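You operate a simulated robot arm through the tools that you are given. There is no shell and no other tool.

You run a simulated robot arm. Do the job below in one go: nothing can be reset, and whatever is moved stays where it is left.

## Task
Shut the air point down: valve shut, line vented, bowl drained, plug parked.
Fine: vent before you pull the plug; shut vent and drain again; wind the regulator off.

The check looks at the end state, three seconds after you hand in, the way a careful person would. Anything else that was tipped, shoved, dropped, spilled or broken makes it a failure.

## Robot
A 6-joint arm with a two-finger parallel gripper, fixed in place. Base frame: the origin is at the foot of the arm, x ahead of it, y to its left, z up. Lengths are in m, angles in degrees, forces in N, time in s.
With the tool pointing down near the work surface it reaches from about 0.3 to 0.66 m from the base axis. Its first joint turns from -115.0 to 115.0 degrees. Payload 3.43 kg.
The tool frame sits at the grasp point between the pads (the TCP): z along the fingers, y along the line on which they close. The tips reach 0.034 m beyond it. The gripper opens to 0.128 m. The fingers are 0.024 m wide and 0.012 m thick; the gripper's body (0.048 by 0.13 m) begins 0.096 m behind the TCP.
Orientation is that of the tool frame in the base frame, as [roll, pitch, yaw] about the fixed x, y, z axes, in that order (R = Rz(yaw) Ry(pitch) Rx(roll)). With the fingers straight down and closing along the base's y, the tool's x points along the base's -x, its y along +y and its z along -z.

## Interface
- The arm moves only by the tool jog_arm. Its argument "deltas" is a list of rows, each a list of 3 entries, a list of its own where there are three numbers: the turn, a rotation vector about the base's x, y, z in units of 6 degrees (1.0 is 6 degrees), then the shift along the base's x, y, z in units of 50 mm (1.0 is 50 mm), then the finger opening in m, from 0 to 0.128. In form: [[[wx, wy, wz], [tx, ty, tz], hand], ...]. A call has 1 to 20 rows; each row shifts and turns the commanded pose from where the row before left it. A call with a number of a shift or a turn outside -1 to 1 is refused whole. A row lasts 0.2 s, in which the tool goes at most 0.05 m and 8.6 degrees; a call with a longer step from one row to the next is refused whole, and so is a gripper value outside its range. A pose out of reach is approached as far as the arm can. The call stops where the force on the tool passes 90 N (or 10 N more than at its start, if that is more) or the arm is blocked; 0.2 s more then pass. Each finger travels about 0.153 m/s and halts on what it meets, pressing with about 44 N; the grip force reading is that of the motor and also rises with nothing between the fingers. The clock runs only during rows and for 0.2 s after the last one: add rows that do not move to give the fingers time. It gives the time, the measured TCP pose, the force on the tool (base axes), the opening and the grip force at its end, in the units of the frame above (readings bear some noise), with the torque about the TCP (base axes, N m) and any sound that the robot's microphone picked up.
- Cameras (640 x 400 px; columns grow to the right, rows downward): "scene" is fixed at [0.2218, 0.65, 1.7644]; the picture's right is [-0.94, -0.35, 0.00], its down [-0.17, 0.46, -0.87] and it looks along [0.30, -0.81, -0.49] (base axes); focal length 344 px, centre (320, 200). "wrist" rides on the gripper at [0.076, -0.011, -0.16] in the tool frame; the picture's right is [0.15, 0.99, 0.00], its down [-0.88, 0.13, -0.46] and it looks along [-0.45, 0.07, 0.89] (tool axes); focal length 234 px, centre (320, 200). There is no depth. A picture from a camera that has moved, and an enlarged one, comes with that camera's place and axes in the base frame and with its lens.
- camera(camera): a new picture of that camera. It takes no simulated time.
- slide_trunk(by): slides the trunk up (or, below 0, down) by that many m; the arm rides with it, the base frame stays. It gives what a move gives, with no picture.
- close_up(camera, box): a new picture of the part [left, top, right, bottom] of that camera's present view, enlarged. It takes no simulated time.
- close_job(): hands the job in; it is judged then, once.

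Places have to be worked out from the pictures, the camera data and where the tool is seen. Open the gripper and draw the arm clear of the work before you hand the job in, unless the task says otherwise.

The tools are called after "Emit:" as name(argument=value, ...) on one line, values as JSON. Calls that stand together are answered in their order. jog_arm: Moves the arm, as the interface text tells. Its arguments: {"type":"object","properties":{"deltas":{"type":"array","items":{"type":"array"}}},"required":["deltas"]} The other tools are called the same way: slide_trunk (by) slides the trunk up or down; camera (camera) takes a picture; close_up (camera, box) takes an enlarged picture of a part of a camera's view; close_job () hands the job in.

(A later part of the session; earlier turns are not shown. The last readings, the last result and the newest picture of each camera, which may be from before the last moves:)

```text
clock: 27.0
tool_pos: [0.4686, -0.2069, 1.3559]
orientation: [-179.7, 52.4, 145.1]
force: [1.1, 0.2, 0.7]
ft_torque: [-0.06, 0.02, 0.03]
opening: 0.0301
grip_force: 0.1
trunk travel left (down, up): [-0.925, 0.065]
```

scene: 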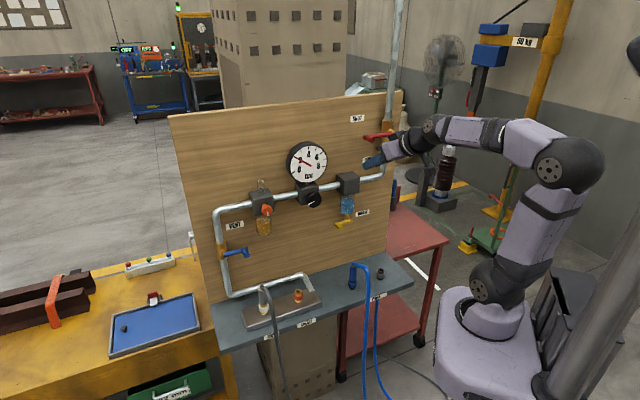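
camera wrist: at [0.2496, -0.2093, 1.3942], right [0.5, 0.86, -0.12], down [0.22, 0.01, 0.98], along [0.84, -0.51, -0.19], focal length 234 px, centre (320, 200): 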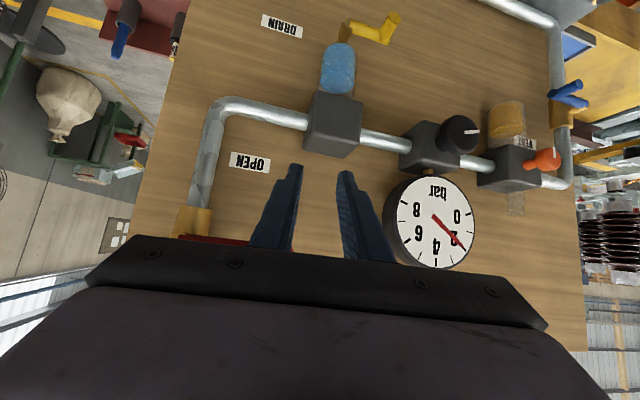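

Sliding works now. I continue to the vent side, levelling the tool and yawing it square to the panel, keeping the tips well out from the fittings.

Emit:
jog_arm(deltas=[[[0, 0, -0.33], [0.396, 0.735, -0.4], 0.03], [[0, 0, -0.33], [0.396, 0.735, -0.4], 0.03], [[0, 0, -0.33], [0.396, 0.735, -0.4], 0.03], [[0, 0, -0.33], [0.396, 0.735, -0.4], 0.03], [[0, 0, -0.33], [0.396, 0.735, -0.4], 0.03], [[-0.7071, -0.7071, 0], [0, 0, 0], 0.03], [[-0.7071, -0.7071, 0], [0, 0, 0], 0.03], [[-0.7071, -0.7071, 0], [0, 0, 0], 0.03], [[-0.7071, -0.7071, 0], [0, 0, 0], 0.03], [[-0.7071, -0.7071, 0], [0, 0, 0], 0.03], [[-0.8838, -0.8838, 0], [0, 0, 0], 0.03]])

Emit:
camera(camera="wrist")

Emit:
camera(camera="scene")

```text
clock: 29.4
tool_pos: [0.5687, -0.0229, 1.2572]
orientation: [37.1, 89.9, -7.9]
force: [-0.5, 0.3, 0.4]
ft_torque: [0.02, 0.0, -0.01]
opening: 0.0297
grip_force: 0.1
trunk travel left (down, up): [-0.925, 0.065]
```

```text
taken
camera wrist: at [0.4472, 0.0808, 1.1819], right [0.7, 0.7, -0.15], down [-0.23, 0.41, 0.88], along [0.68, -0.58, 0.45], focal length 234 px, centre (320, 200)
```

wrist: 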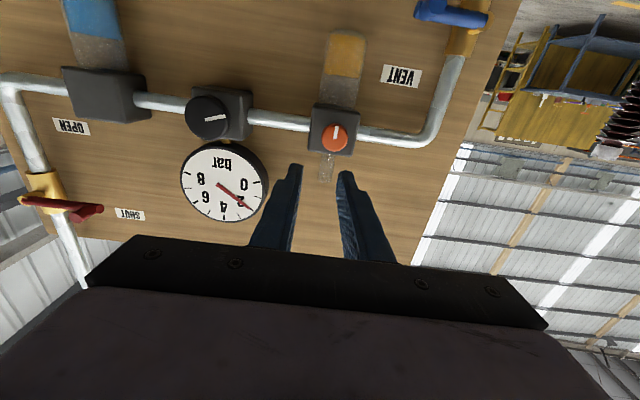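

```text
taken
```

scene: 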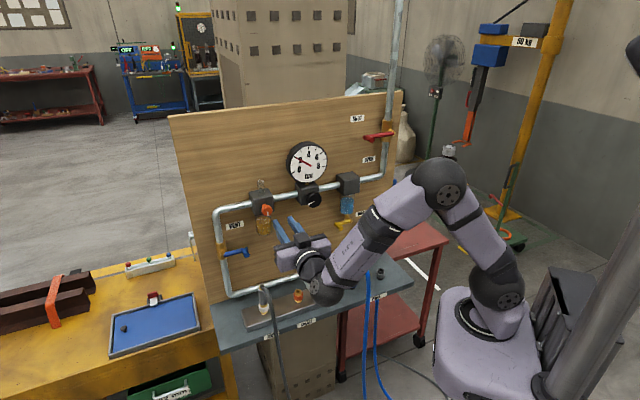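

The arm is in a good configuration: tool level at (0.569, −0.023, 1.257), square to the panel. I now roll it −90° so the fingers open vertically, moving to just in front of the vent peg.

Emit:
jog_arm(deltas=[[[-0.99, 0.99, 0], [0.17, 0.062, -0.23], 0.04], [[-0.99, 0.99, 0], [0.17, 0.062, -0.23], 0.05], [[-0.99, 0.99, 0], [0.17, 0.062, -0.23], 0.05], [[-0.99, 0.99, 0], [0.17, 0.062, -0.23], 0.05], [[-0.99, 0.99, 0], [0.17, 0.062, -0.23], 0.05], [[-0.99, 0.99, 0], [0.17, 0.062, -0.23], 0.05], [[-0.99, 0.99, 0], [0.17, 0.062, -0.23], 0.05], [[-0.99, 0.99, 0], [0.17, 0.062, -0.23], 0.05], [[-0.99, 0.99, 0], [0.17, 0.062, -0.23], 0.05], [[-0.99, 0.99, 0], [0.17, 0.062, -0.23], 0.05], [[-0.7071, 0.7071, 0], [0.17, 0.062, -0.23], 0.05]])

Emit:
camera(camera="wrist")

Emit:
close_up(camera="scene", box=[200, 210, 360, 330])

```text
clock: 31.8
tool_pos: [0.6595, 0.0105, 1.1284]
orientation: [-89.9, -0.2, -135.0]
force: [0.0, -0.2, 0.3]
ft_torque: [-0.02, 0.01, 0.01]
opening: 0.0501
grip_force: 0.0
trunk travel left (down, up): [-0.925, 0.065]
```

```text
taken
camera wrist: at [0.494, 0.0696, 1.1408], right [-0.1, -0.11, -0.99], down [0.3, 0.94, -0.13], along [0.95, -0.31, -0.07], focal length 234 px, centre (320, 200)
```

wrist: 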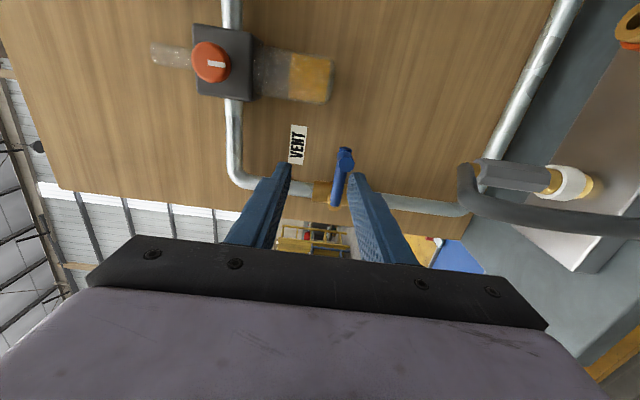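

```text
3.33 times, centred on (280, 270) of scene
camera zoom: at [0.2218, 0.65, 1.7644], right [-0.94, -0.35, 0.0], down [-0.17, 0.46, -0.87], along [0.3, -0.81, -0.49], focal length 1147 px, centre (453, -33)
```

zoom: 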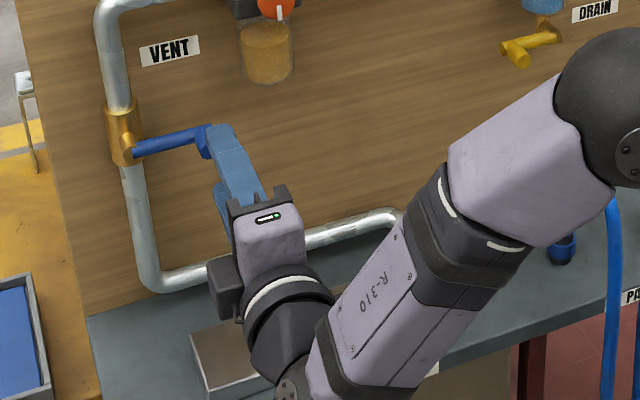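

The vent peg is lined up but ~29 mm lower than the TCP. I lower to its height and move in so the fingers sit above and below it.

Emit:
jog_arm(deltas=[[[0, 0, 0], [0, 0, -0.56], 0.05], [[0, 0, 0], [0.355, -0.355, 0], 0.05], [[0, 0, 0], [0.355, -0.355, 0], 0.05], [[0, 0, 0], [0.355, -0.355, 0], 0.05]])

Emit:
camera(camera="wrist")

Emit:
close_up(camera="scene", box=[200, 210, 320, 310])

```text
clock: 32.8
tool_pos: [0.7166, -0.0439, 1.1007]
orientation: [-89.9, 0.1, -135.1]
force: [-0.2, -0.3, -0.6]
ft_torque: [-0.01, 0.02, 0.02]
opening: 0.0501
grip_force: 0.0
trunk travel left (down, up): [-0.925, 0.065]
```

```text
taken
camera wrist: at [0.5492, 0.0147, 1.1129], right [-0.1, -0.1, -0.99], down [0.3, 0.94, -0.13], along [0.95, -0.31, -0.07], focal length 234 px, centre (320, 200)
```

wrist: 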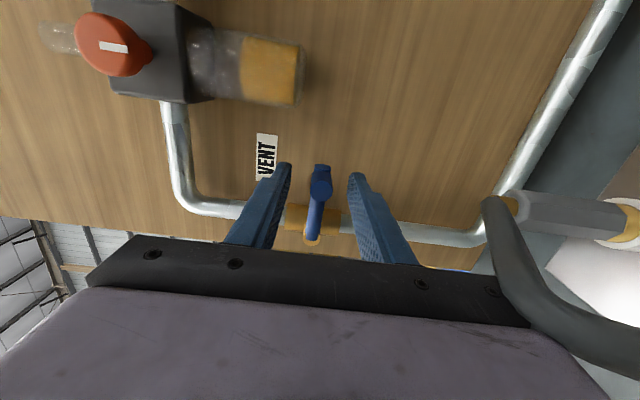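

```text
4.00 times, centred on (260, 260) of scene
camera zoom: at [0.2218, 0.65, 1.7644], right [-0.94, -0.35, 0.0], down [-0.17, 0.46, -0.87], along [0.3, -0.81, -0.49], focal length 1376 px, centre (560, -40)
```

zoom: 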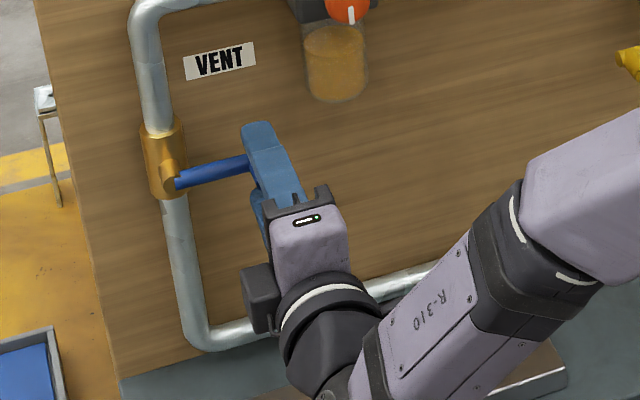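

Peg is centred between the fingers. I grip it and try turning the lever upward by 10° first (the side away from the hose), watching the force.

Emit:
jog_arm(deltas=[[[0, 0, 0], [0, 0, 0], 0.0], [[0, 0, 0], [0, 0, 0], 0.0], [[-0.589, 0.589, 0], [0.004, 0.004, 0.112], 0.0], [[-0.589, 0.589, 0], [0.01, 0.01, 0.112], 0.0]])

Emit:
close_up(camera="wrist", box=[200, 100, 440, 270])

```text
clock: 33.8
tool_pos: [0.7171, -0.0418, 1.1008]
orientation: [-91.0, -10.6, -134.8]
force: [-4.9, 6.8, -33.8]
ft_torque: [0.25, -0.84, -0.81]
opening: 0.0182
grip_force: 45.4
trunk travel left (down, up): [-0.925, 0.065]
```

```text
2.35 times, centred on (320, 185) of wrist
camera zoom: at [0.5521, 0.018, 1.1299], right [-0.24, -0.22, -0.95], down [0.27, 0.92, -0.28], along [0.93, -0.32, -0.16], focal length 551 px, centre (320, 235)
```

zoom: 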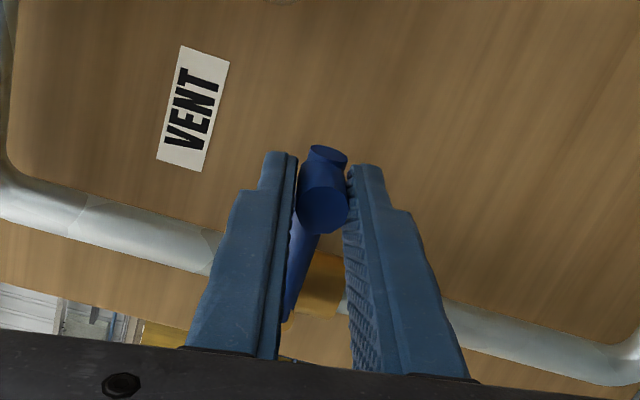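

Upward is blocked (−34 N, no motion), so the vent opens downward. I undo that nudge, then check the hose clearance below the gripper before turning it down.

Emit:
jog_arm(deltas=[[[0.589, -0.589, 0], [-0.007, -0.007, -0.112], 0.0], [[0.589, -0.589, 0], [-0.007, -0.007, -0.112], 0.0]])

Emit:
close_up(camera="scene", box=[230, 240, 350, 340])

Emit:
close_up(camera="wrist", box=[420, 160, 640, 400])

```text
clock: 34.4
tool_pos: [0.7145, -0.0431, 1.0999]
orientation: [-89.9, -0.1, -135.1]
force: [-6.7, 3.2, -15.2]
ft_torque: [0.02, 0.43, 0.38]
opening: 0.0172
grip_force: 45.2
trunk travel left (down, up): [-0.925, 0.065]
```

```text
4.00 times, centred on (290, 290) of scene
camera zoom: at [0.2218, 0.65, 1.7644], right [-0.94, -0.35, 0.0], down [-0.17, 0.46, -0.87], along [0.3, -0.81, -0.49], focal length 1376 px, centre (440, -160)
```

zoom: 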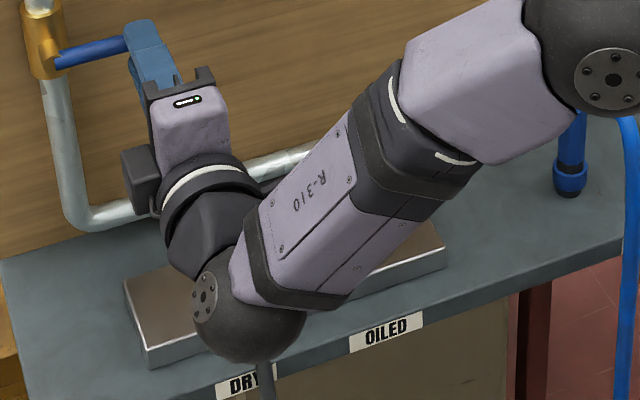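

```text
1.67 times, centred on (530, 280) of wrist
camera zoom: at [0.5484, 0.0151, 1.1126], right [-0.1, -0.1, -0.99], down [0.3, 0.94, -0.13], along [0.95, -0.31, -0.07], focal length 390 px, centre (-30, 67)
```

zoom: 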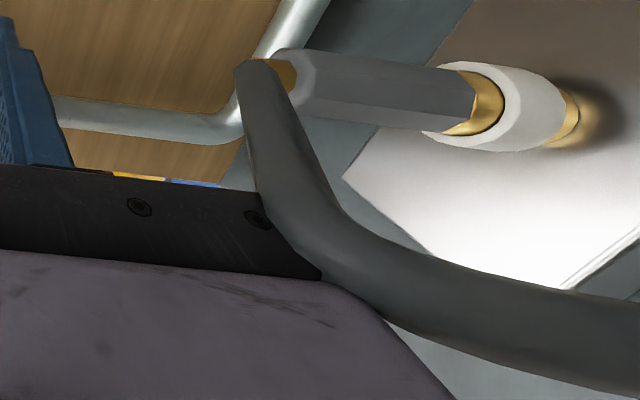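

The hose passes just beside the gripper on the panel-right side; turning the lever downward swings the gripper body away from it. I turn the first 24° with the grip held and check.

Emit:
jog_arm(deltas=[[[0.7071, -0.7071, 0], [0.005, 0.005, -0.135], 0.0], [[0.7071, -0.7071, 0], [0.015, 0.015, -0.133], 0.0], [[0.7071, -0.7071, 0], [0.0246, 0.0246, -0.13], 0.0], [[0.7071, -0.7071, 0], [0.0342, 0.0342, -0.126], 0.0]])

Emit:
camera(camera="wrist")

Emit:
close_up(camera="scene", box=[220, 120, 380, 340])

```text
clock: 35.4
tool_pos: [0.7184, -0.0415, 1.078]
orientation: [-89.7, 24.2, -135.0]
force: [2.6, -4.7, 6.0]
ft_torque: [0.36, -0.03, -0.02]
opening: 0.0171
grip_force: 44.8
trunk travel left (down, up): [-0.925, 0.065]
```

```text
taken
camera wrist: at [0.5528, 0.0195, 1.0572], right [0.2, 0.19, -0.96], down [0.29, 0.93, 0.24], along [0.94, -0.32, 0.13], focal length 234 px, centre (320, 200)
```

wrist: 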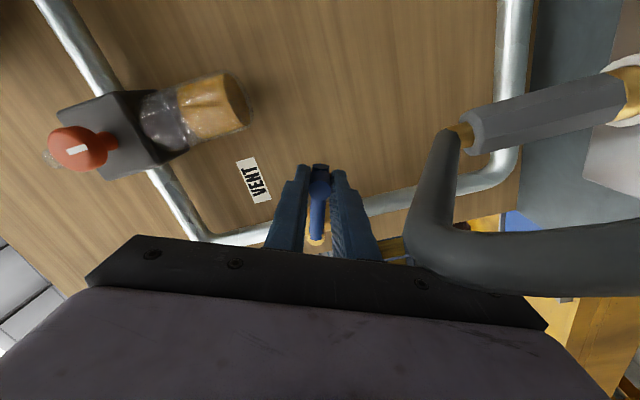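

```text
1.82 times, centred on (300, 230) of scene
camera zoom: at [0.2218, 0.65, 1.7644], right [-0.94, -0.35, 0.0], down [-0.17, 0.46, -0.87], along [0.3, -0.81, -0.49], focal length 626 px, centre (356, 146)
```

zoom: 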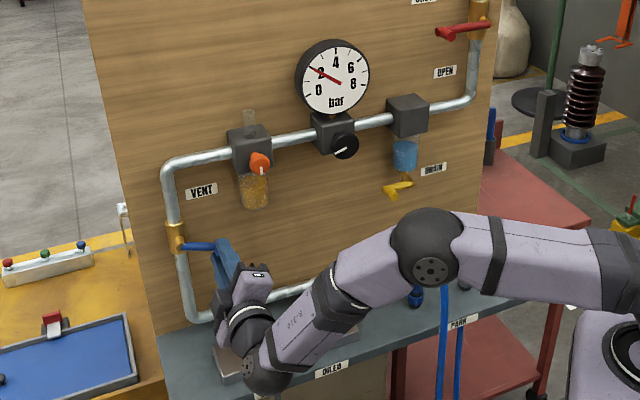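

The lever follows (force under 10 N). I continue to about 60° and look at gauge and hose.

Emit:
jog_arm(deltas=[[[0.7071, -0.7071, 0], [0.0433, 0.0433, -0.12], 0.0], [[0.7071, -0.7071, 0], [0.052, 0.052, -0.113], 0.0], [[0.7071, -0.7071, 0], [0.06, 0.06, -0.105], 0.0], [[0.7071, -0.7071, 0], [0.0675, 0.0675, -0.0955], 0.0], [[0.7071, -0.7071, 0], [0.0741, 0.0741, -0.085], 0.0], [[0.7071, -0.7071, 0], [0.0803, 0.0803, -0.0736], 0.0]])

Emit:
camera(camera="wrist")

Emit:
close_up(camera="scene", box=[220, 120, 380, 340])

```text
clock: 36.8
tool_pos: [0.7349, -0.0224, 1.0458]
orientation: [-90.3, 60.1, -135.5]
force: [1.1, -8.0, 0.6]
ft_torque: [-0.23, -0.57, 0.38]
opening: 0.0174
grip_force: 44.9
trunk travel left (down, up): [-0.925, 0.065]
```

```text
taken
camera wrist: at [0.5896, 0.0567, 0.9862], right [0.56, 0.55, -0.62], down [0.07, 0.71, 0.7], along [0.83, -0.43, 0.36], focal length 234 px, centre (320, 200)
```

wrist: 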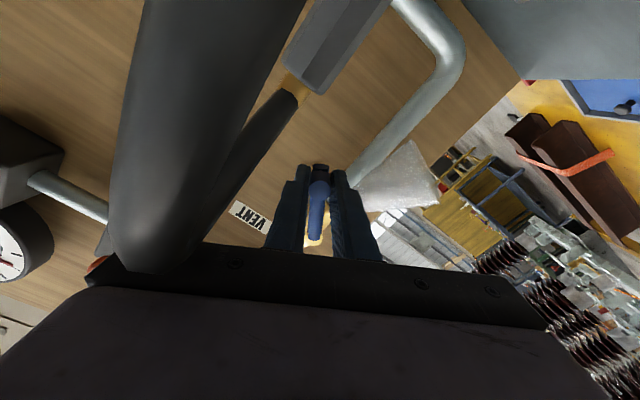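

```text
1.82 times, centred on (300, 230) of scene
camera zoom: at [0.2218, 0.65, 1.7644], right [-0.94, -0.35, 0.0], down [-0.17, 0.46, -0.87], along [0.3, -0.81, -0.49], focal length 626 px, centre (356, 146)
```

zoom: 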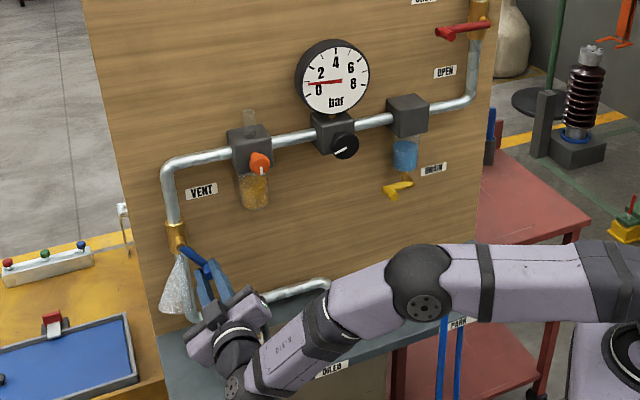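

It is venting — a plume is visible and the gauge is falling. I hold here to let the line bleed down.

Emit:
jog_arm(deltas=[[[0, 0, 0], [0, 0, 0], 0.0], [[0, 0, 0], [0, 0, 0], 0.0], [[0, 0, 0], [0, 0, 0], 0.0], [[0, 0, 0], [0, 0, 0], 0.0], [[0, 0, 0], [0, 0, 0], 0.0], [[0, 0, 0], [0, 0, 0], 0.0], [[0, 0, 0], [0, 0, 0], 0.0], [[0, 0, 0], [0, 0, 0], 0.0], [[0, 0, 0], [0, 0, 0], 0.0], [[0, 0, 0], [0, 0, 0], 0.0], [[0, 0, 0], [0, 0, 0], 0.0], [[0, 0, 0], [0, 0, 0], 0.0], [[0, 0, 0], [0, 0, 0], 0.0], [[0, 0, 0], [0, 0, 0], 0.0], [[0, 0, 0], [0, 0, 0], 0.0], [[0, 0, 0], [0, 0, 0], 0.0], [[0, 0, 0], [0, 0, 0], 0.0], [[0, 0, 0], [0, 0, 0], 0.0], [[0, 0, 0], [0, 0, 0], 0.0], [[0, 0, 0], [0, 0, 0], 0.0]])

Emit:
close_up(camera="scene", box=[220, 130, 380, 290])

```text
clock: 41.0
tool_pos: [0.7366, -0.0215, 1.0445]
orientation: [-90.3, 59.9, -135.3]
force: [-2.9, -5.4, -10.1]
ft_torque: [0.22, 0.17, 0.02]
opening: 0.0173
grip_force: 44.7
trunk travel left (down, up): [-0.925, 0.065]
```

```text
2.50 times, centred on (300, 210) of scene
camera zoom: at [0.2218, 0.65, 1.7644], right [-0.94, -0.35, 0.0], down [-0.17, 0.46, -0.87], along [0.3, -0.81, -0.49], focal length 860 px, centre (370, 175)
```

zoom: 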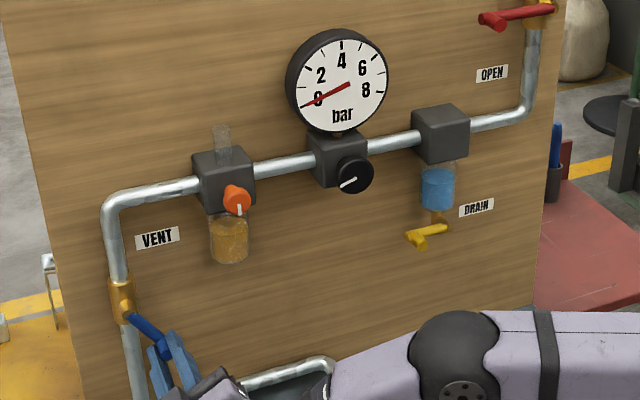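

The plume has stopped and the gauge looks to be at zero; I enlarge it to be sure.

Emit:
close_up(camera="scene", box=[280, 135, 335, 190])

Emit:
close_up(camera="scene", box=[215, 225, 295, 305])

```text
7.27 times, centred on (308, 162) of scene
camera zoom: at [0.2218, 0.65, 1.7644], right [-0.94, -0.35, 0.0], down [-0.17, 0.46, -0.87], along [0.3, -0.81, -0.49], focal length 2502 px, centre (411, 473)
```

zoom: 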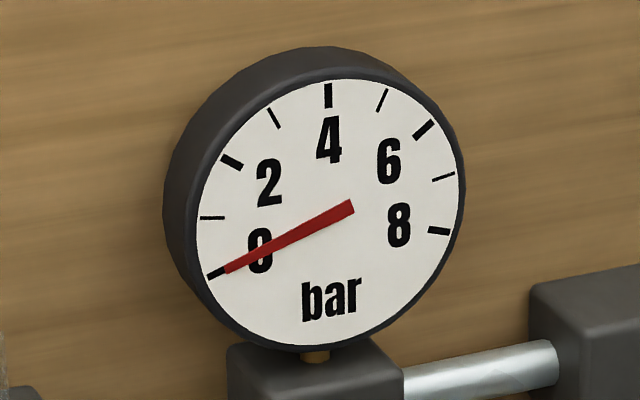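

```text
5.00 times, centred on (255, 265) of scene
camera zoom: at [0.2218, 0.65, 1.7644], right [-0.94, -0.35, 0.0], down [-0.17, 0.46, -0.87], along [0.3, -0.81, -0.49], focal length 1720 px, centre (645, -125)
```

zoom: 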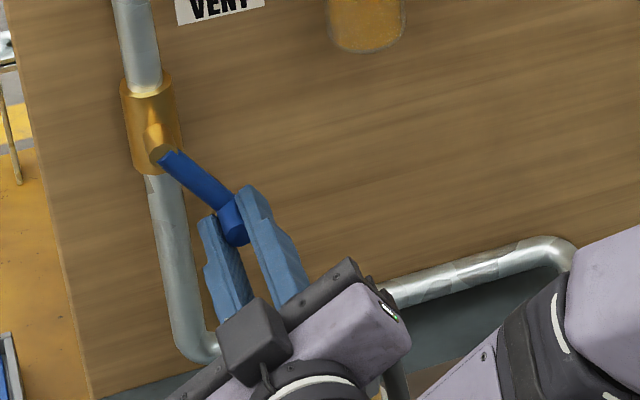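

Zero bar. I swing the vent lever back up to its closed stop, pushing slightly past to confirm.

Emit:
jog_arm(deltas=[[[-0.7071, 0.7071, 0], [-0.0803, -0.0803, 0.0736], 0.0], [[-0.7071, 0.7071, 0], [-0.0741, -0.0741, 0.085], 0.0], [[-0.7071, 0.7071, 0], [-0.0675, -0.0675, 0.0955], 0.0], [[-0.7071, 0.7071, 0], [-0.06, -0.06, 0.105], 0.0], [[-0.7071, 0.7071, 0], [-0.052, -0.052, 0.113], 0.0], [[-0.7071, 0.7071, 0], [-0.0433, -0.0433, 0.12], 0.0], [[-0.7071, 0.7071, 0], [-0.0342, -0.0342, 0.126], 0.0], [[-0.7071, 0.7071, 0], [-0.0246, -0.0246, 0.13], 0.0], [[-0.7071, 0.7071, 0], [-0.015, -0.015, 0.133], 0.0], [[-0.7071, 0.7071, 0], [-0.005, -0.005, 0.135], 0.0], [[-0.3536, 0.3536, 0], [0, 0, 0.068], 0.0], [[-0.3536, 0.3536, 0], [0, 0, 0.068], 0.0]])

Emit:
camera(camera="wrist")

Emit:
close_up(camera="scene", box=[215, 225, 295, 305])

```text
clock: 43.6
tool_pos: [0.7162, -0.0431, 1.1016]
orientation: [-90.6, -6.5, -135.0]
force: [-1.3, 5.0, -27.9]
ft_torque: [-0.14, -0.38, -0.38]
opening: 0.0175
grip_force: 45.4
trunk travel left (down, up): [-0.925, 0.065]
```

```text
taken
camera wrist: at [0.5505, 0.0168, 1.1232], right [-0.19, -0.18, -0.97], down [0.28, 0.93, -0.23], along [0.94, -0.32, -0.13], focal length 234 px, centre (320, 200)
```

wrist: 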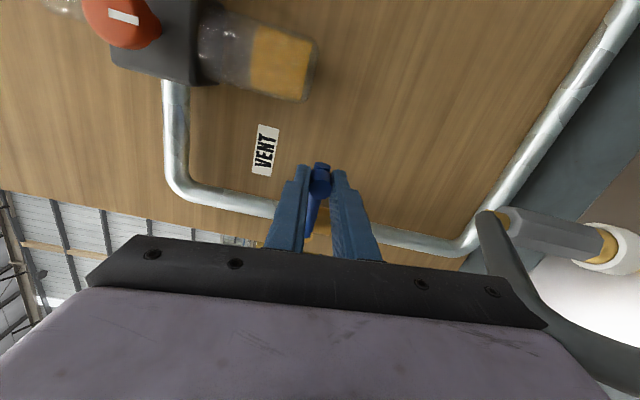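

```text
5.00 times, centred on (255, 265) of scene
camera zoom: at [0.2218, 0.65, 1.7644], right [-0.94, -0.35, 0.0], down [-0.17, 0.46, -0.87], along [0.3, -0.81, -0.49], focal length 1720 px, centre (645, -125)
```

zoom: 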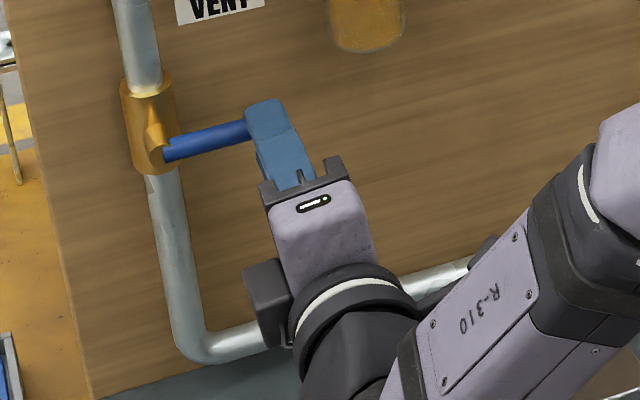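

Vent is closed against its stop (−28 N). I relax, open the fingers and back straight out from it.

Emit:
jog_arm(deltas=[[[0.3536, -0.3536, 0], [0, 0, -0.075], 0.0], [[0.3536, -0.3536, 0], [0, 0, -0.075], 0.0], [[0, 0, 0], [0, 0, 0], 0.05], [[0, 0, 0], [0, 0, 0], 0.05], [[0, 0, 0], [-0.35, 0.35, 0], 0.05], [[0, 0, 0], [-0.35, 0.35, 0], 0.05], [[0, 0, 0], [-0.35, 0.35, 0.1], 0.05], [[0, 0, 0], [-0.35, 0.35, 0.6], 0.05], [[0, 0, 0], [0, 0, 0.9], 0.05]])

Emit:
camera(camera="wrist")

Emit:
close_up(camera="scene", box=[200, 130, 400, 330])

```text
clock: 45.6
tool_pos: [0.6416, 0.0242, 1.1824]
orientation: [-90.1, 0.0, -135.2]
force: [0.3, -0.1, -1.5]
ft_torque: [0.03, 0.04, 0.01]
opening: 0.05
grip_force: 0.1
trunk travel left (down, up): [-0.925, 0.065]
```

```text
taken
camera wrist: at [0.4753, 0.0839, 1.1937], right [-0.1, -0.1, -0.99], down [0.3, 0.94, -0.13], along [0.95, -0.31, -0.06], focal length 234 px, centre (320, 200)
```

wrist: 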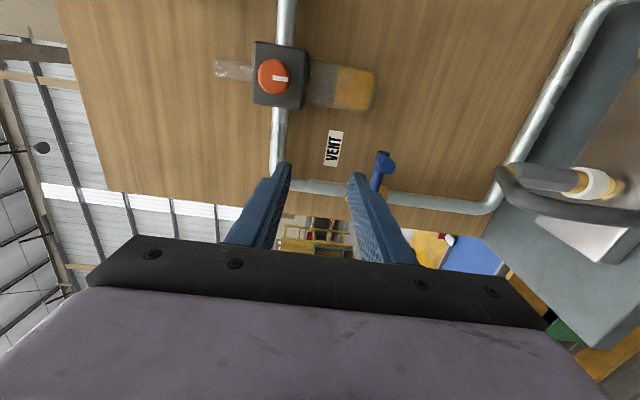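

```text
2.00 times, centred on (300, 230) of scene
camera zoom: at [0.2218, 0.65, 1.7644], right [-0.94, -0.35, 0.0], down [-0.17, 0.46, -0.87], along [0.3, -0.81, -0.49], focal length 688 px, centre (360, 140)
```

zoom: 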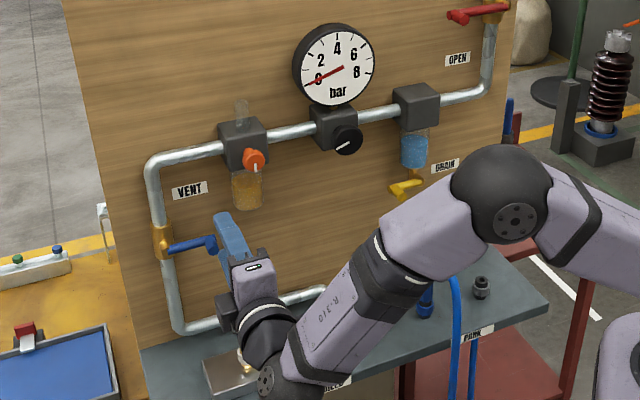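

Vent peg is clear and still horizontal (closed). I go to the regulator knob, rolling the tool back to camera-below so I have the most room to wind it anticlockwise.

Emit:
jog_arm(deltas=[[[0.99, -0.99, 0], [-0.269, -0.297, 0.1], 0.075], [[0.99, -0.99, 0], [-0.269, -0.297, 0.1], 0.075], [[0.99, -0.99, 0], [-0.269, -0.297, 0.1], 0.075], [[0.99, -0.99, 0], [-0.269, -0.297, 0.1], 0.075], [[0.99, -0.99, 0], [-0.269, -0.297, 0.1], 0.075], [[0.99, -0.99, 0], [-0.269, -0.297, 0.1], 0.075], [[0.99, -0.99, 0], [-0.269, -0.297, 0.1], 0.075], [[0.99, -0.99, 0], [-0.269, -0.297, 0.1], 0.075], [[0.99, -0.99, 0], [-0.269, -0.297, 0.1], 0.075], [[0.99, -0.99, 0], [-0.269, -0.297, 0.1], 0.075], [[0.7071, -0.7071, 0], [-0.269, -0.297, 0.1], 0.075]])

Emit:
camera(camera="wrist")

Emit:
close_up(camera="scene", box=[280, 130, 400, 250])

```text
clock: 48.0
tool_pos: [0.4952, -0.1387, 1.2375]
orientation: [129.4, 89.8, 84.4]
force: [-1.1, -0.7, 0.3]
ft_torque: [0.0, 0.0, -0.03]
opening: 0.0749
grip_force: 0.0
trunk travel left (down, up): [-0.925, 0.065]
```

```text
taken
camera wrist: at [0.3745, -0.0334, 1.1622], right [0.7, 0.7, -0.14], down [-0.23, 0.41, 0.88], along [0.68, -0.59, 0.45], focal length 234 px, centre (320, 200)
```

wrist: 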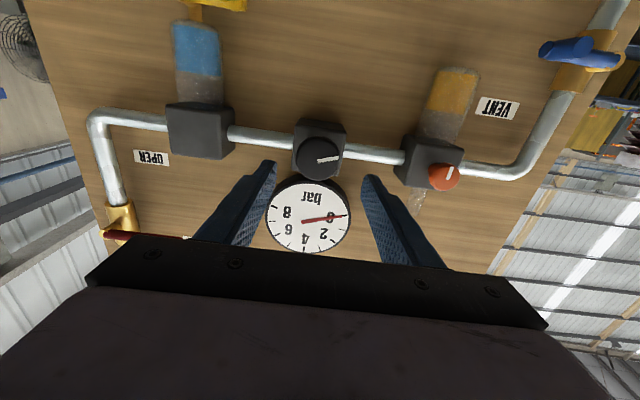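

```text
3.33 times, centred on (340, 190) of scene
camera zoom: at [0.2218, 0.65, 1.7644], right [-0.94, -0.35, 0.0], down [-0.17, 0.46, -0.87], along [0.3, -0.81, -0.49], focal length 1147 px, centre (253, 233)
```

zoom: 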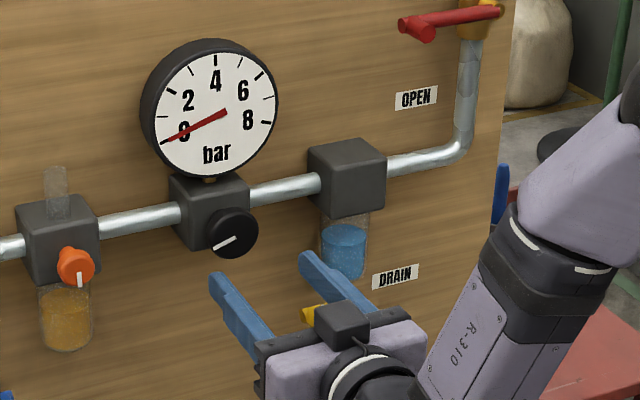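

The knob (centre ≈ a 0.251, z 1.241) is straight ahead of the open fingers. I move in around it and grip it.

Emit:
jog_arm(deltas=[[[0, 0, 0], [-0.015, -0.015, 0.06], 0.075], [[0, 0, 0], [0.38, -0.38, 0], 0.075], [[0, 0, 0], [0.38, -0.38, 0], 0.075], [[0, 0, 0], [0.38, -0.38, 0], 0.075], [[0, 0, 0], [0, 0, 0], 0.0], [[0, 0, 0], [0, 0, 0], 0.0]])

Emit:
close_up(camera="wrist", box=[210, 90, 430, 260])

Emit:
close_up(camera="scene", box=[290, 170, 370, 250])

```text
clock: 49.4
tool_pos: [0.549, -0.1956, 1.2382]
orientation: [166.3, 89.8, 120.9]
force: [-5.8, -6.6, -2.8]
ft_torque: [0.09, 0.11, -0.45]
opening: 0.0495
grip_force: 45.2
trunk travel left (down, up): [-0.925, 0.065]
```

```text
2.35 times, centred on (320, 175) of wrist
camera zoom: at [0.4289, -0.0905, 1.1642], right [0.7, 0.7, -0.15], down [-0.23, 0.41, 0.88], along [0.67, -0.59, 0.45], focal length 551 px, centre (320, 259)
```

zoom: 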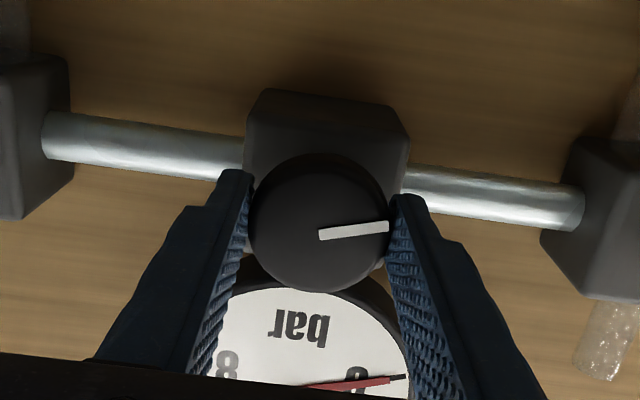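

```text
5.00 times, centred on (330, 210) of scene
camera zoom: at [0.2218, 0.65, 1.7644], right [-0.94, -0.35, 0.0], down [-0.17, 0.46, -0.87], along [0.3, -0.81, -0.49], focal length 1720 px, centre (270, 150)
```

zoom: 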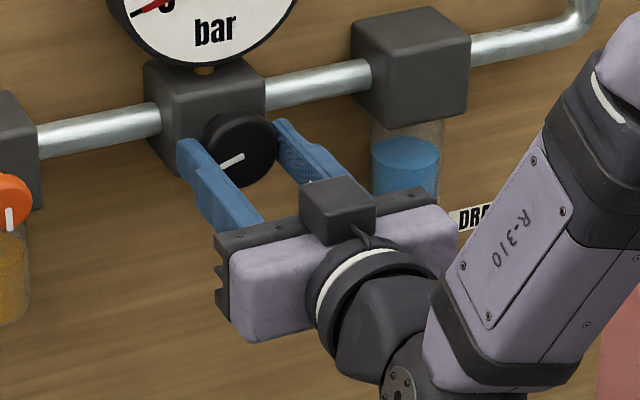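

The knob is gripped (opening 49.5 mm). I wind it anticlockwise (as seen from the front) by 60° and check that it follows.

Emit:
jog_arm(deltas=[[[-0.7071, 0.7071, 0], [0, 0, 0], 0.0], [[-0.7071, 0.7071, 0], [0, 0, 0], 0.0], [[-0.7071, 0.7071, 0], [0, 0, 0], 0.0], [[-0.7071, 0.7071, 0], [0, 0, 0], 0.0], [[-0.7071, 0.7071, 0], [0, 0, 0], 0.0], [[-0.7071, 0.7071, 0], [0, 0, 0], 0.0], [[-0.7071, 0.7071, 0], [0, 0, 0], 0.0], [[-0.7071, 0.7071, 0], [0, 0, 0], 0.0], [[-0.7071, 0.7071, 0], [0, 0, 0], 0.0], [[-0.7071, 0.7071, 0], [0, 0, 0], 0.0]])

Emit:
close_up(camera="wrist", box=[210, 90, 430, 260])

Emit:
close_up(camera="scene", box=[290, 130, 370, 250])

```text
clock: 51.6
tool_pos: [0.548, -0.1976, 1.2396]
orientation: [-90.0, 30.0, -135.4]
force: [-13.8, -5.6, -8.7]
ft_torque: [0.12, 0.14, -0.29]
opening: 0.0494
grip_force: 44.8
trunk travel left (down, up): [-0.925, 0.065]
```

```text
2.35 times, centred on (320, 175) of wrist
camera zoom: at [0.3854, -0.1339, 1.2118], right [0.26, 0.26, -0.93], down [0.27, 0.91, 0.33], along [0.93, -0.34, 0.17], focal length 551 px, centre (320, 259)
```

zoom: 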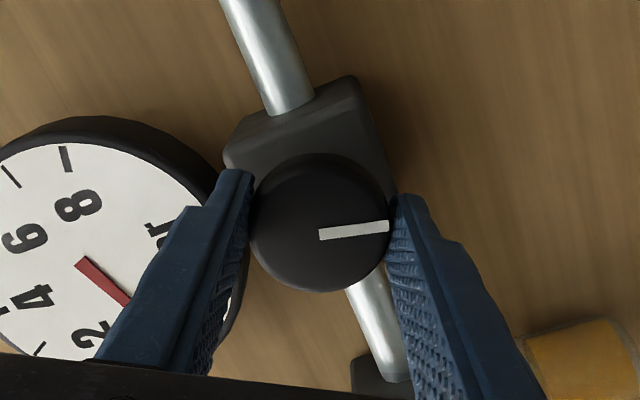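

```text
3.33 times, centred on (330, 190) of scene
camera zoom: at [0.2218, 0.65, 1.7644], right [-0.94, -0.35, 0.0], down [-0.17, 0.46, -0.87], along [0.3, -0.81, -0.49], focal length 1147 px, centre (287, 233)
```

zoom: 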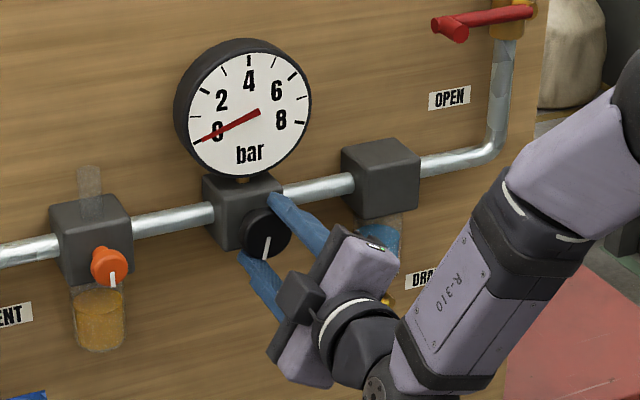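

The knob turns with the gripper (pointer now near straight down). I keep winding anticlockwise.

Emit:
jog_arm(deltas=[[[-0.7071, 0.7071, 0], [0, 0, 0], 0.0], [[-0.7071, 0.7071, 0], [0, 0, 0], 0.0], [[-0.7071, 0.7071, 0], [0, 0, 0], 0.0], [[-0.7071, 0.7071, 0], [0, 0, 0], 0.0], [[-0.7071, 0.7071, 0], [0, 0, 0], 0.0], [[-0.7071, 0.7071, 0], [0, 0, 0], 0.0], [[-0.7071, 0.7071, 0], [0, 0, 0], 0.0], [[-0.7071, 0.7071, 0], [0, 0, 0], 0.0], [[-0.7071, 0.7071, 0], [0, 0, 0], 0.0], [[-0.7071, 0.7071, 0], [0, 0, 0], 0.0]])

Emit:
close_up(camera="wrist", box=[210, 90, 430, 260])

Emit:
close_up(camera="scene", box=[290, 130, 370, 250])

```text
clock: 53.8
tool_pos: [0.5515, -0.194, 1.239]
orientation: [-89.9, -29.9, -135.1]
force: [-0.9, -0.6, -7.0]
ft_torque: [0.94, -0.88, -0.11]
opening: 0.0492
grip_force: 45.1
trunk travel left (down, up): [-0.925, 0.065]
```

```text
2.35 times, centred on (320, 175) of wrist
camera zoom: at [0.3958, -0.1251, 1.287], right [-0.44, -0.44, -0.78], down [0.17, 0.81, -0.55], along [0.88, -0.38, -0.28], focal length 551 px, centre (320, 259)
```

zoom: 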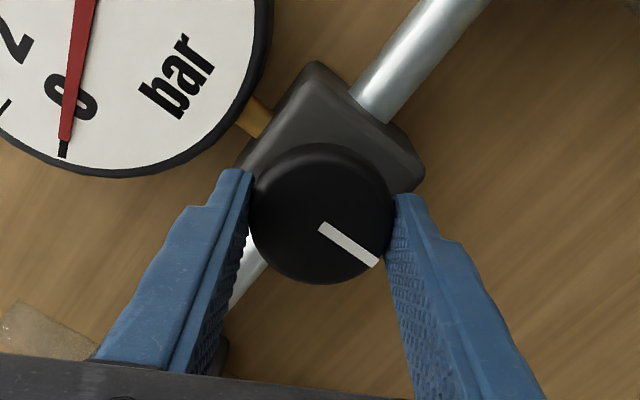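

```text
3.33 times, centred on (330, 190) of scene
camera zoom: at [0.2218, 0.65, 1.7644], right [-0.94, -0.35, 0.0], down [-0.17, 0.46, -0.87], along [0.3, -0.81, -0.49], focal length 1147 px, centre (287, 233)
```

zoom: 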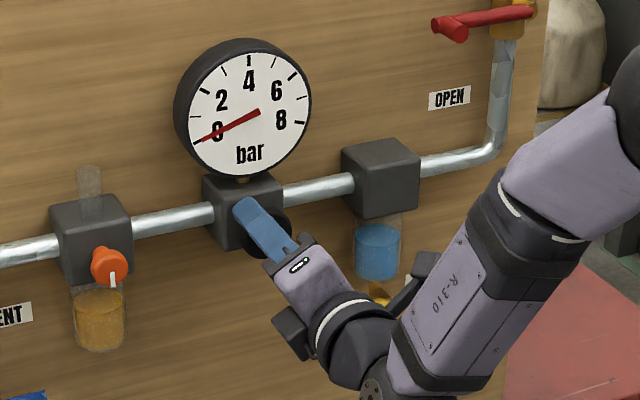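

The knob stopped turning while the gripper slipped round it (1.3 N·m), so the regulator is against its off stop. I release and back out, then look at the pointer and at the drain tap.

Emit:
jog_arm(deltas=[[[0.3536, -0.3536, 0], [0, 0, 0], 0.0], [[0, 0, 0], [0, 0, 0], 0.075], [[0, 0, 0], [0, 0, 0], 0.075], [[0, 0, 0], [-0.35, 0.35, 0], 0.075], [[0, 0, 0], [-0.35, 0.35, 0], 0.075], [[0, 0, 0], [-0.35, 0.35, 0], 0.075], [[0, 0, 0], [-0.1, 0.1, 0], 0.075]])

Emit:
camera(camera="wrist")

Emit:
close_up(camera="scene", box=[290, 160, 390, 250])

```text
clock: 55.4
tool_pos: [0.4956, -0.1365, 1.2394]
orientation: [-89.7, -26.9, -135.1]
force: [0.0, 0.1, 0.4]
ft_torque: [-0.02, 0.03, 0.01]
opening: 0.0747
grip_force: 0.0
trunk travel left (down, up): [-0.925, 0.065]
```

```text
taken
camera wrist: at [0.3379, -0.0687, 1.2841], right [-0.41, -0.41, -0.82], down [0.19, 0.83, -0.52], along [0.89, -0.37, -0.26], focal length 234 px, centre (320, 200)
```

wrist: 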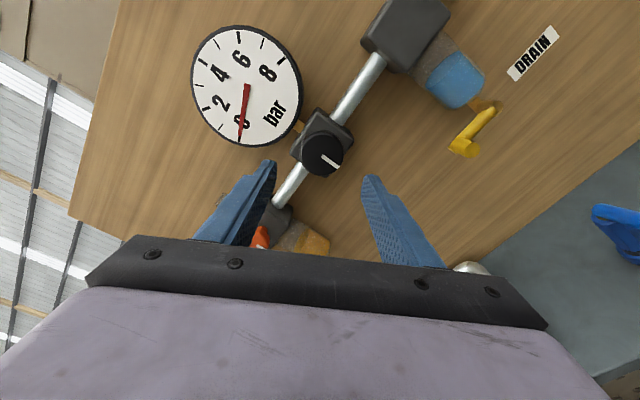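

```text
4.44 times, centred on (340, 205) of scene
camera zoom: at [0.2218, 0.65, 1.7644], right [-0.94, -0.35, 0.0], down [-0.17, 0.46, -0.87], along [0.3, -0.81, -0.49], focal length 1529 px, centre (231, 178)
```

zoom: 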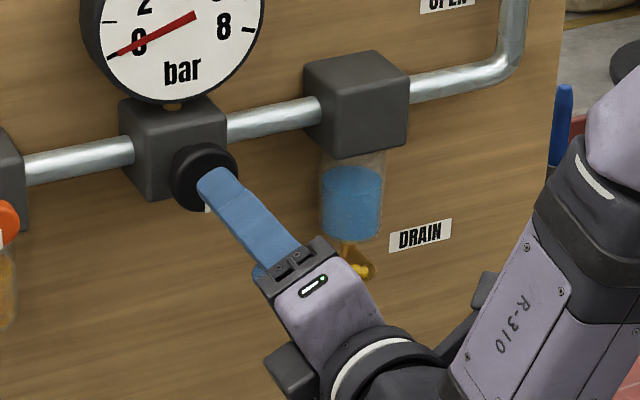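

Pointer is straight down with the knob hard against its stop, gauge at 0. I zoom in on the drain tap from this new viewpoint to fix its position.

Emit:
close_up(camera="wrist", box=[400, 40, 560, 180])

Emit:
close_up(camera="wrist", box=[280, 100, 380, 200])

```text
2.86 times, centred on (480, 110) of wrist
camera zoom: at [0.3379, -0.0687, 1.2841], right [-0.41, -0.41, -0.82], down [0.19, 0.83, -0.52], along [0.89, -0.37, -0.26], focal length 669 px, centre (-137, 457)
```

zoom: 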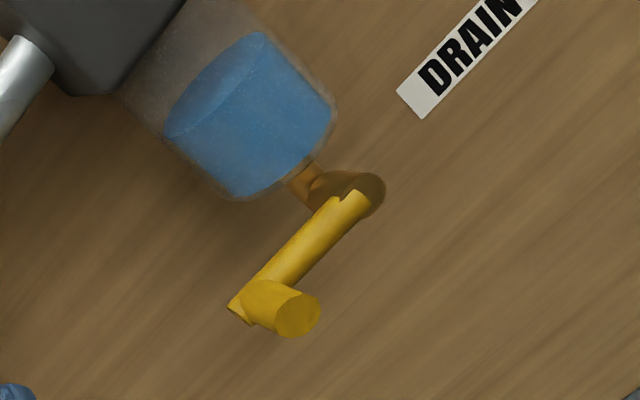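

```text
4.00 times, centred on (330, 150) of wrist
camera zoom: at [0.3379, -0.0687, 1.2841], right [-0.41, -0.41, -0.82], down [0.19, 0.83, -0.52], along [0.89, -0.37, -0.26], focal length 937 px, centre (280, 400)
```

zoom: 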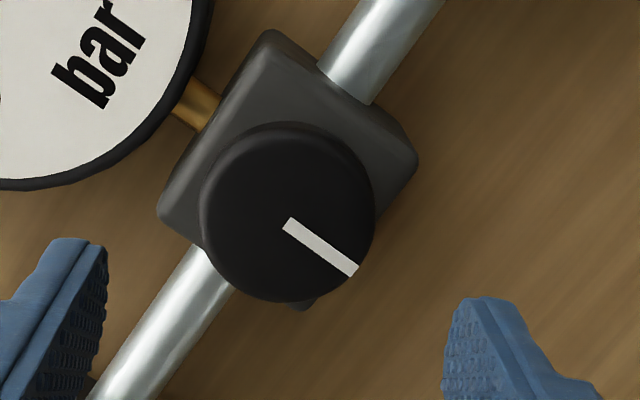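

Drain peg tip is at about a 0.1485, d 0.545, z 1.106, with its pivot ≈5 cm to panel-right. I move in front of it, keeping the wrist outside the inner reach limit, with fingers opening vertically.

Emit:
jog_arm(deltas=[[[0.634, -0.634, 0], [-0.1485, -0.448, -0.532], 0.06], [[0.634, -0.634, 0], [-0.1485, -0.448, -0.532], 0.045], [[0.634, -0.634, 0], [-0.1485, -0.448, -0.532], 0.045], [[0.634, -0.634, 0], [-0.1485, -0.448, -0.532], 0.045], [[0.634, -0.634, 0], [-0.1485, -0.448, -0.532], 0.045]])

Emit:
camera(camera="wrist")

Emit:
close_up(camera="scene", box=[290, 160, 450, 280])

```text
clock: 56.6
tool_pos: [0.4536, -0.2487, 1.1075]
orientation: [-89.8, 0.1, -135.1]
force: [0.6, 0.0, -1.1]
ft_torque: [0.0, 0.03, -0.02]
opening: 0.0453
grip_force: 0.1
trunk travel left (down, up): [-0.925, 0.065]
```

```text
taken
camera wrist: at [0.2874, -0.1909, 1.1182], right [-0.1, -0.1, -0.99], down [0.3, 0.94, -0.13], along [0.95, -0.31, -0.06], focal length 234 px, centre (320, 200)
```

wrist: 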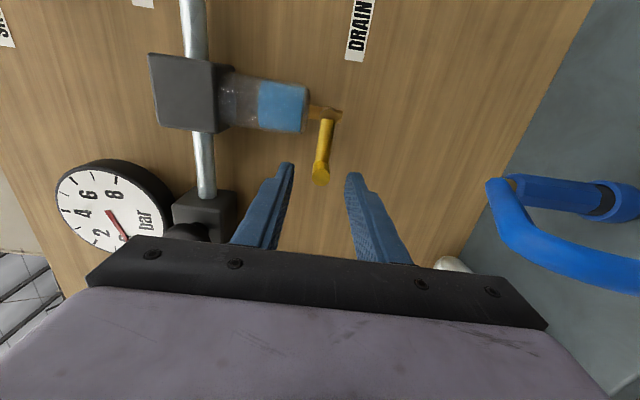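

```text
3.33 times, centred on (370, 220) of scene
camera zoom: at [0.2218, 0.65, 1.7644], right [-0.94, -0.35, 0.0], down [-0.17, 0.46, -0.87], along [0.3, -0.81, -0.49], focal length 1147 px, centre (153, 133)
```

zoom: 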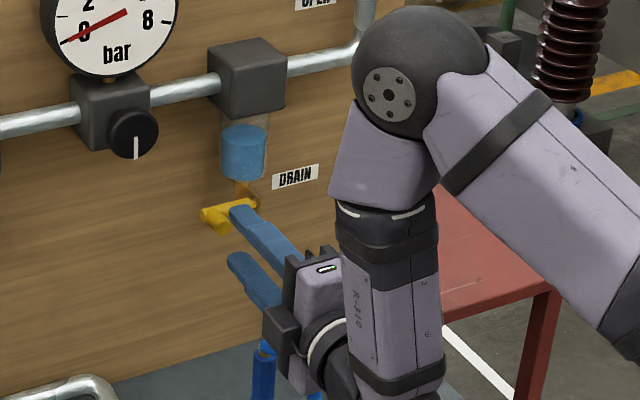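

The peg is just ahead between finger heights. Before turning it I check how close the blue hose is under the gripper.

Emit:
close_up(camera="wrist", box=[440, 140, 640, 330])

Emit:
close_up(camera="scene", box=[330, 220, 430, 320])

```text
2.11 times, centred on (540, 235) of wrist
camera zoom: at [0.2874, -0.1909, 1.1182], right [-0.1, -0.1, -0.99], down [0.3, 0.94, -0.13], along [0.95, -0.31, -0.06], focal length 493 px, centre (-143, 126)
```

zoom: 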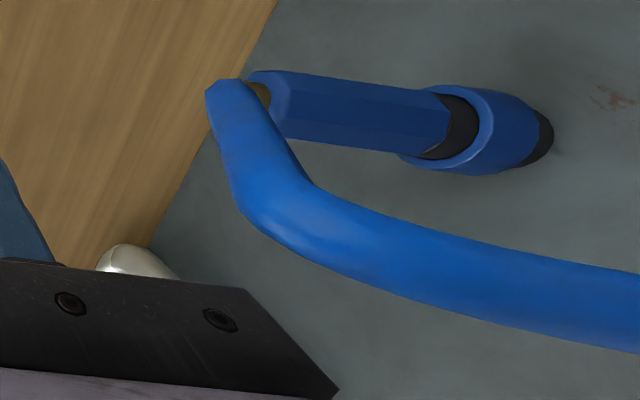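

```text
4.00 times, centred on (380, 270) of scene
camera zoom: at [0.2218, 0.65, 1.7644], right [-0.94, -0.35, 0.0], down [-0.17, 0.46, -0.87], along [0.3, -0.81, -0.49], focal length 1376 px, centre (80, -80)
```

zoom: 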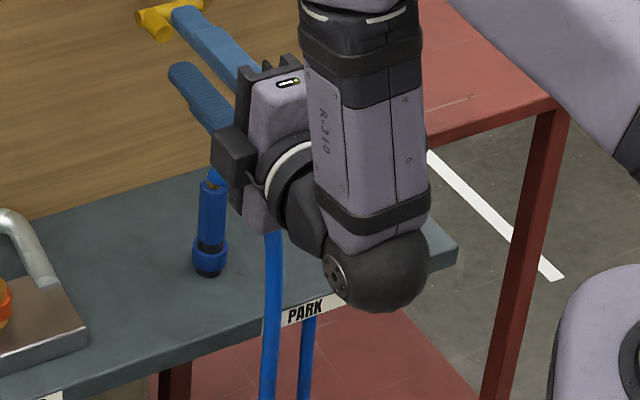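

The blue parked plug's hose arcs up under this spot (to z≈1.03), so I must not swing the gripper body down over it. I yaw the tool 40° so the wrist sits off to panel-left, away from that hose, still with fingers above/below peg height.

Emit:
jog_arm(deltas=[[[0, 0, -0.952], [0.025, 0.053, -0.004], 0.045], [[0, 0, -0.952], [0.025, 0.053, -0.004], 0.045], [[0, 0, -0.952], [0.025, 0.053, -0.004], 0.045], [[0, 0, -0.952], [0.025, 0.053, -0.004], 0.045], [[0, 0, -0.952], [0.025, 0.053, -0.004], 0.045], [[0, 0, -0.952], [0.025, 0.053, -0.004], 0.045], [[0, 0, -0.952], [0.025, 0.053, -0.004], 0.045]])

Emit:
camera(camera="wrist")

Emit:
close_up(camera="scene", box=[290, 180, 430, 300])

```text
clock: 58.2
tool_pos: [0.4644, -0.2303, 1.1043]
orientation: [-89.9, -0.1, -175.1]
force: [0.7, -0.1, 0.8]
ft_torque: [-0.01, -0.02, -0.02]
opening: 0.0451
grip_force: 0.0
trunk travel left (down, up): [-0.925, 0.065]
```

```text
taken
camera wrist: at [0.3759, -0.0785, 1.1163], right [-0.15, -0.01, -0.99], down [0.84, 0.53, -0.13], along [0.52, -0.85, -0.07], focal length 234 px, centre (320, 200)
```

wrist: 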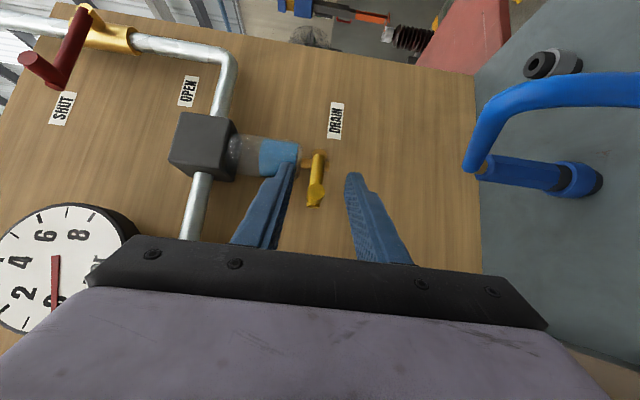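

```text
3.33 times, centred on (360, 240) of scene
camera zoom: at [0.2218, 0.65, 1.7644], right [-0.94, -0.35, 0.0], down [-0.17, 0.46, -0.87], along [0.3, -0.81, -0.49], focal length 1147 px, centre (187, 67)
```

zoom: 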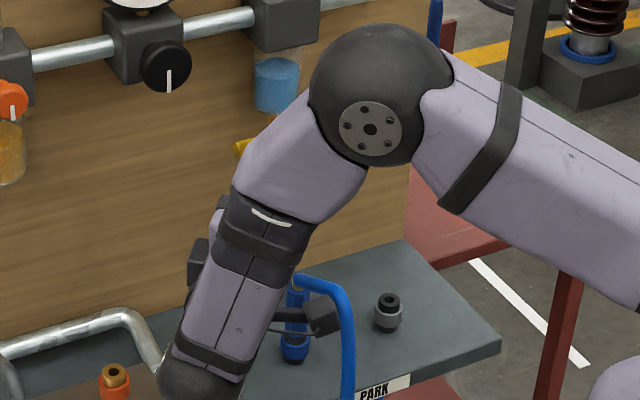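

Peg lies between the fingers and the gripper is now off to the side of the blue hose. I move in 34 mm to engage the peg and close on it.

Emit:
jog_arm(deltas=[[[0, 0, 0], [0.23, -0.248, 0.017], 0.045], [[0, 0, 0], [0.23, -0.248, 0.017], 0.045], [[0, 0, 0], [0, 0, 0], 0.0], [[0, 0, 0], [0, 0, 0], 0.0]])

Emit:
close_up(camera="wrist", box=[220, 100, 440, 270])

```text
clock: 59.2
tool_pos: [0.488, -0.2556, 1.1049]
orientation: [-90.0, -0.2, -175.1]
force: [-1.3, 1.2, -7.2]
ft_torque: [0.27, -0.07, 0.29]
opening: 0.0172
grip_force: 44.8
trunk travel left (down, up): [-0.925, 0.065]
```

```text
2.35 times, centred on (330, 185) of wrist
camera zoom: at [0.3989, -0.1037, 1.1173], right [-0.15, -0.01, -0.99], down [0.84, 0.53, -0.13], along [0.53, -0.85, -0.07], focal length 551 px, centre (296, 235)
```

zoom: 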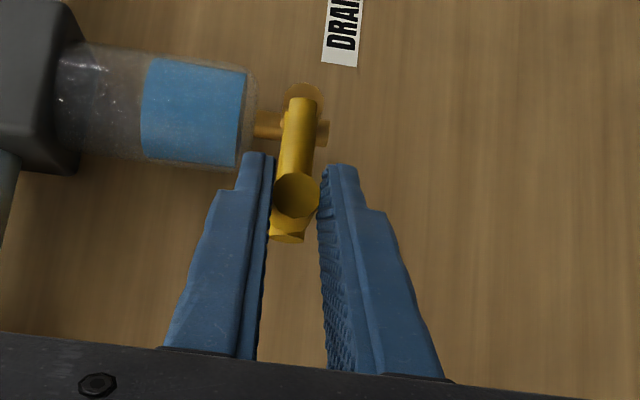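

Peg gripped (17 mm). I test the downward direction with a small 12° arc, watching the force.

Emit:
jog_arm(deltas=[[[0, 0, 0], [-0.004, -0.004, -0.105], 0.0], [[0, 0, 0], [-0.0116, -0.0116, -0.103], 0.0]])

Emit:
close_up(camera="wrist", box=[220, 100, 440, 270])

```text
clock: 59.8
tool_pos: [0.4881, -0.2553, 1.0986]
orientation: [-89.7, 0.1, -175.1]
force: [3.1, 3.2, 6.1]
ft_torque: [-0.41, 0.22, 0.09]
opening: 0.0178
grip_force: 44.7
trunk travel left (down, up): [-0.925, 0.065]
```

```text
2.35 times, centred on (330, 185) of wrist
camera zoom: at [0.3984, -0.1041, 1.1086], right [-0.14, -0.02, -0.99], down [0.84, 0.53, -0.13], along [0.53, -0.85, -0.06], focal length 551 px, centre (296, 235)
```

zoom: 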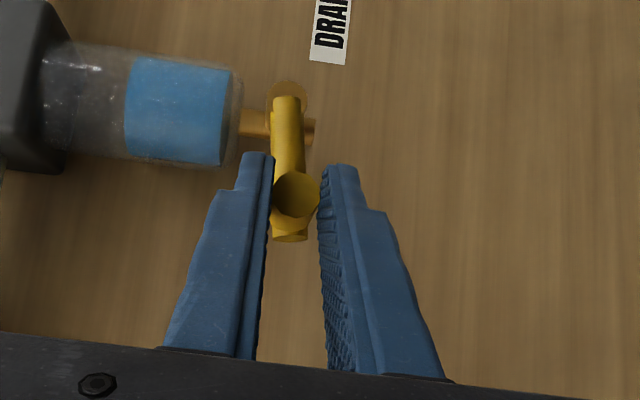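

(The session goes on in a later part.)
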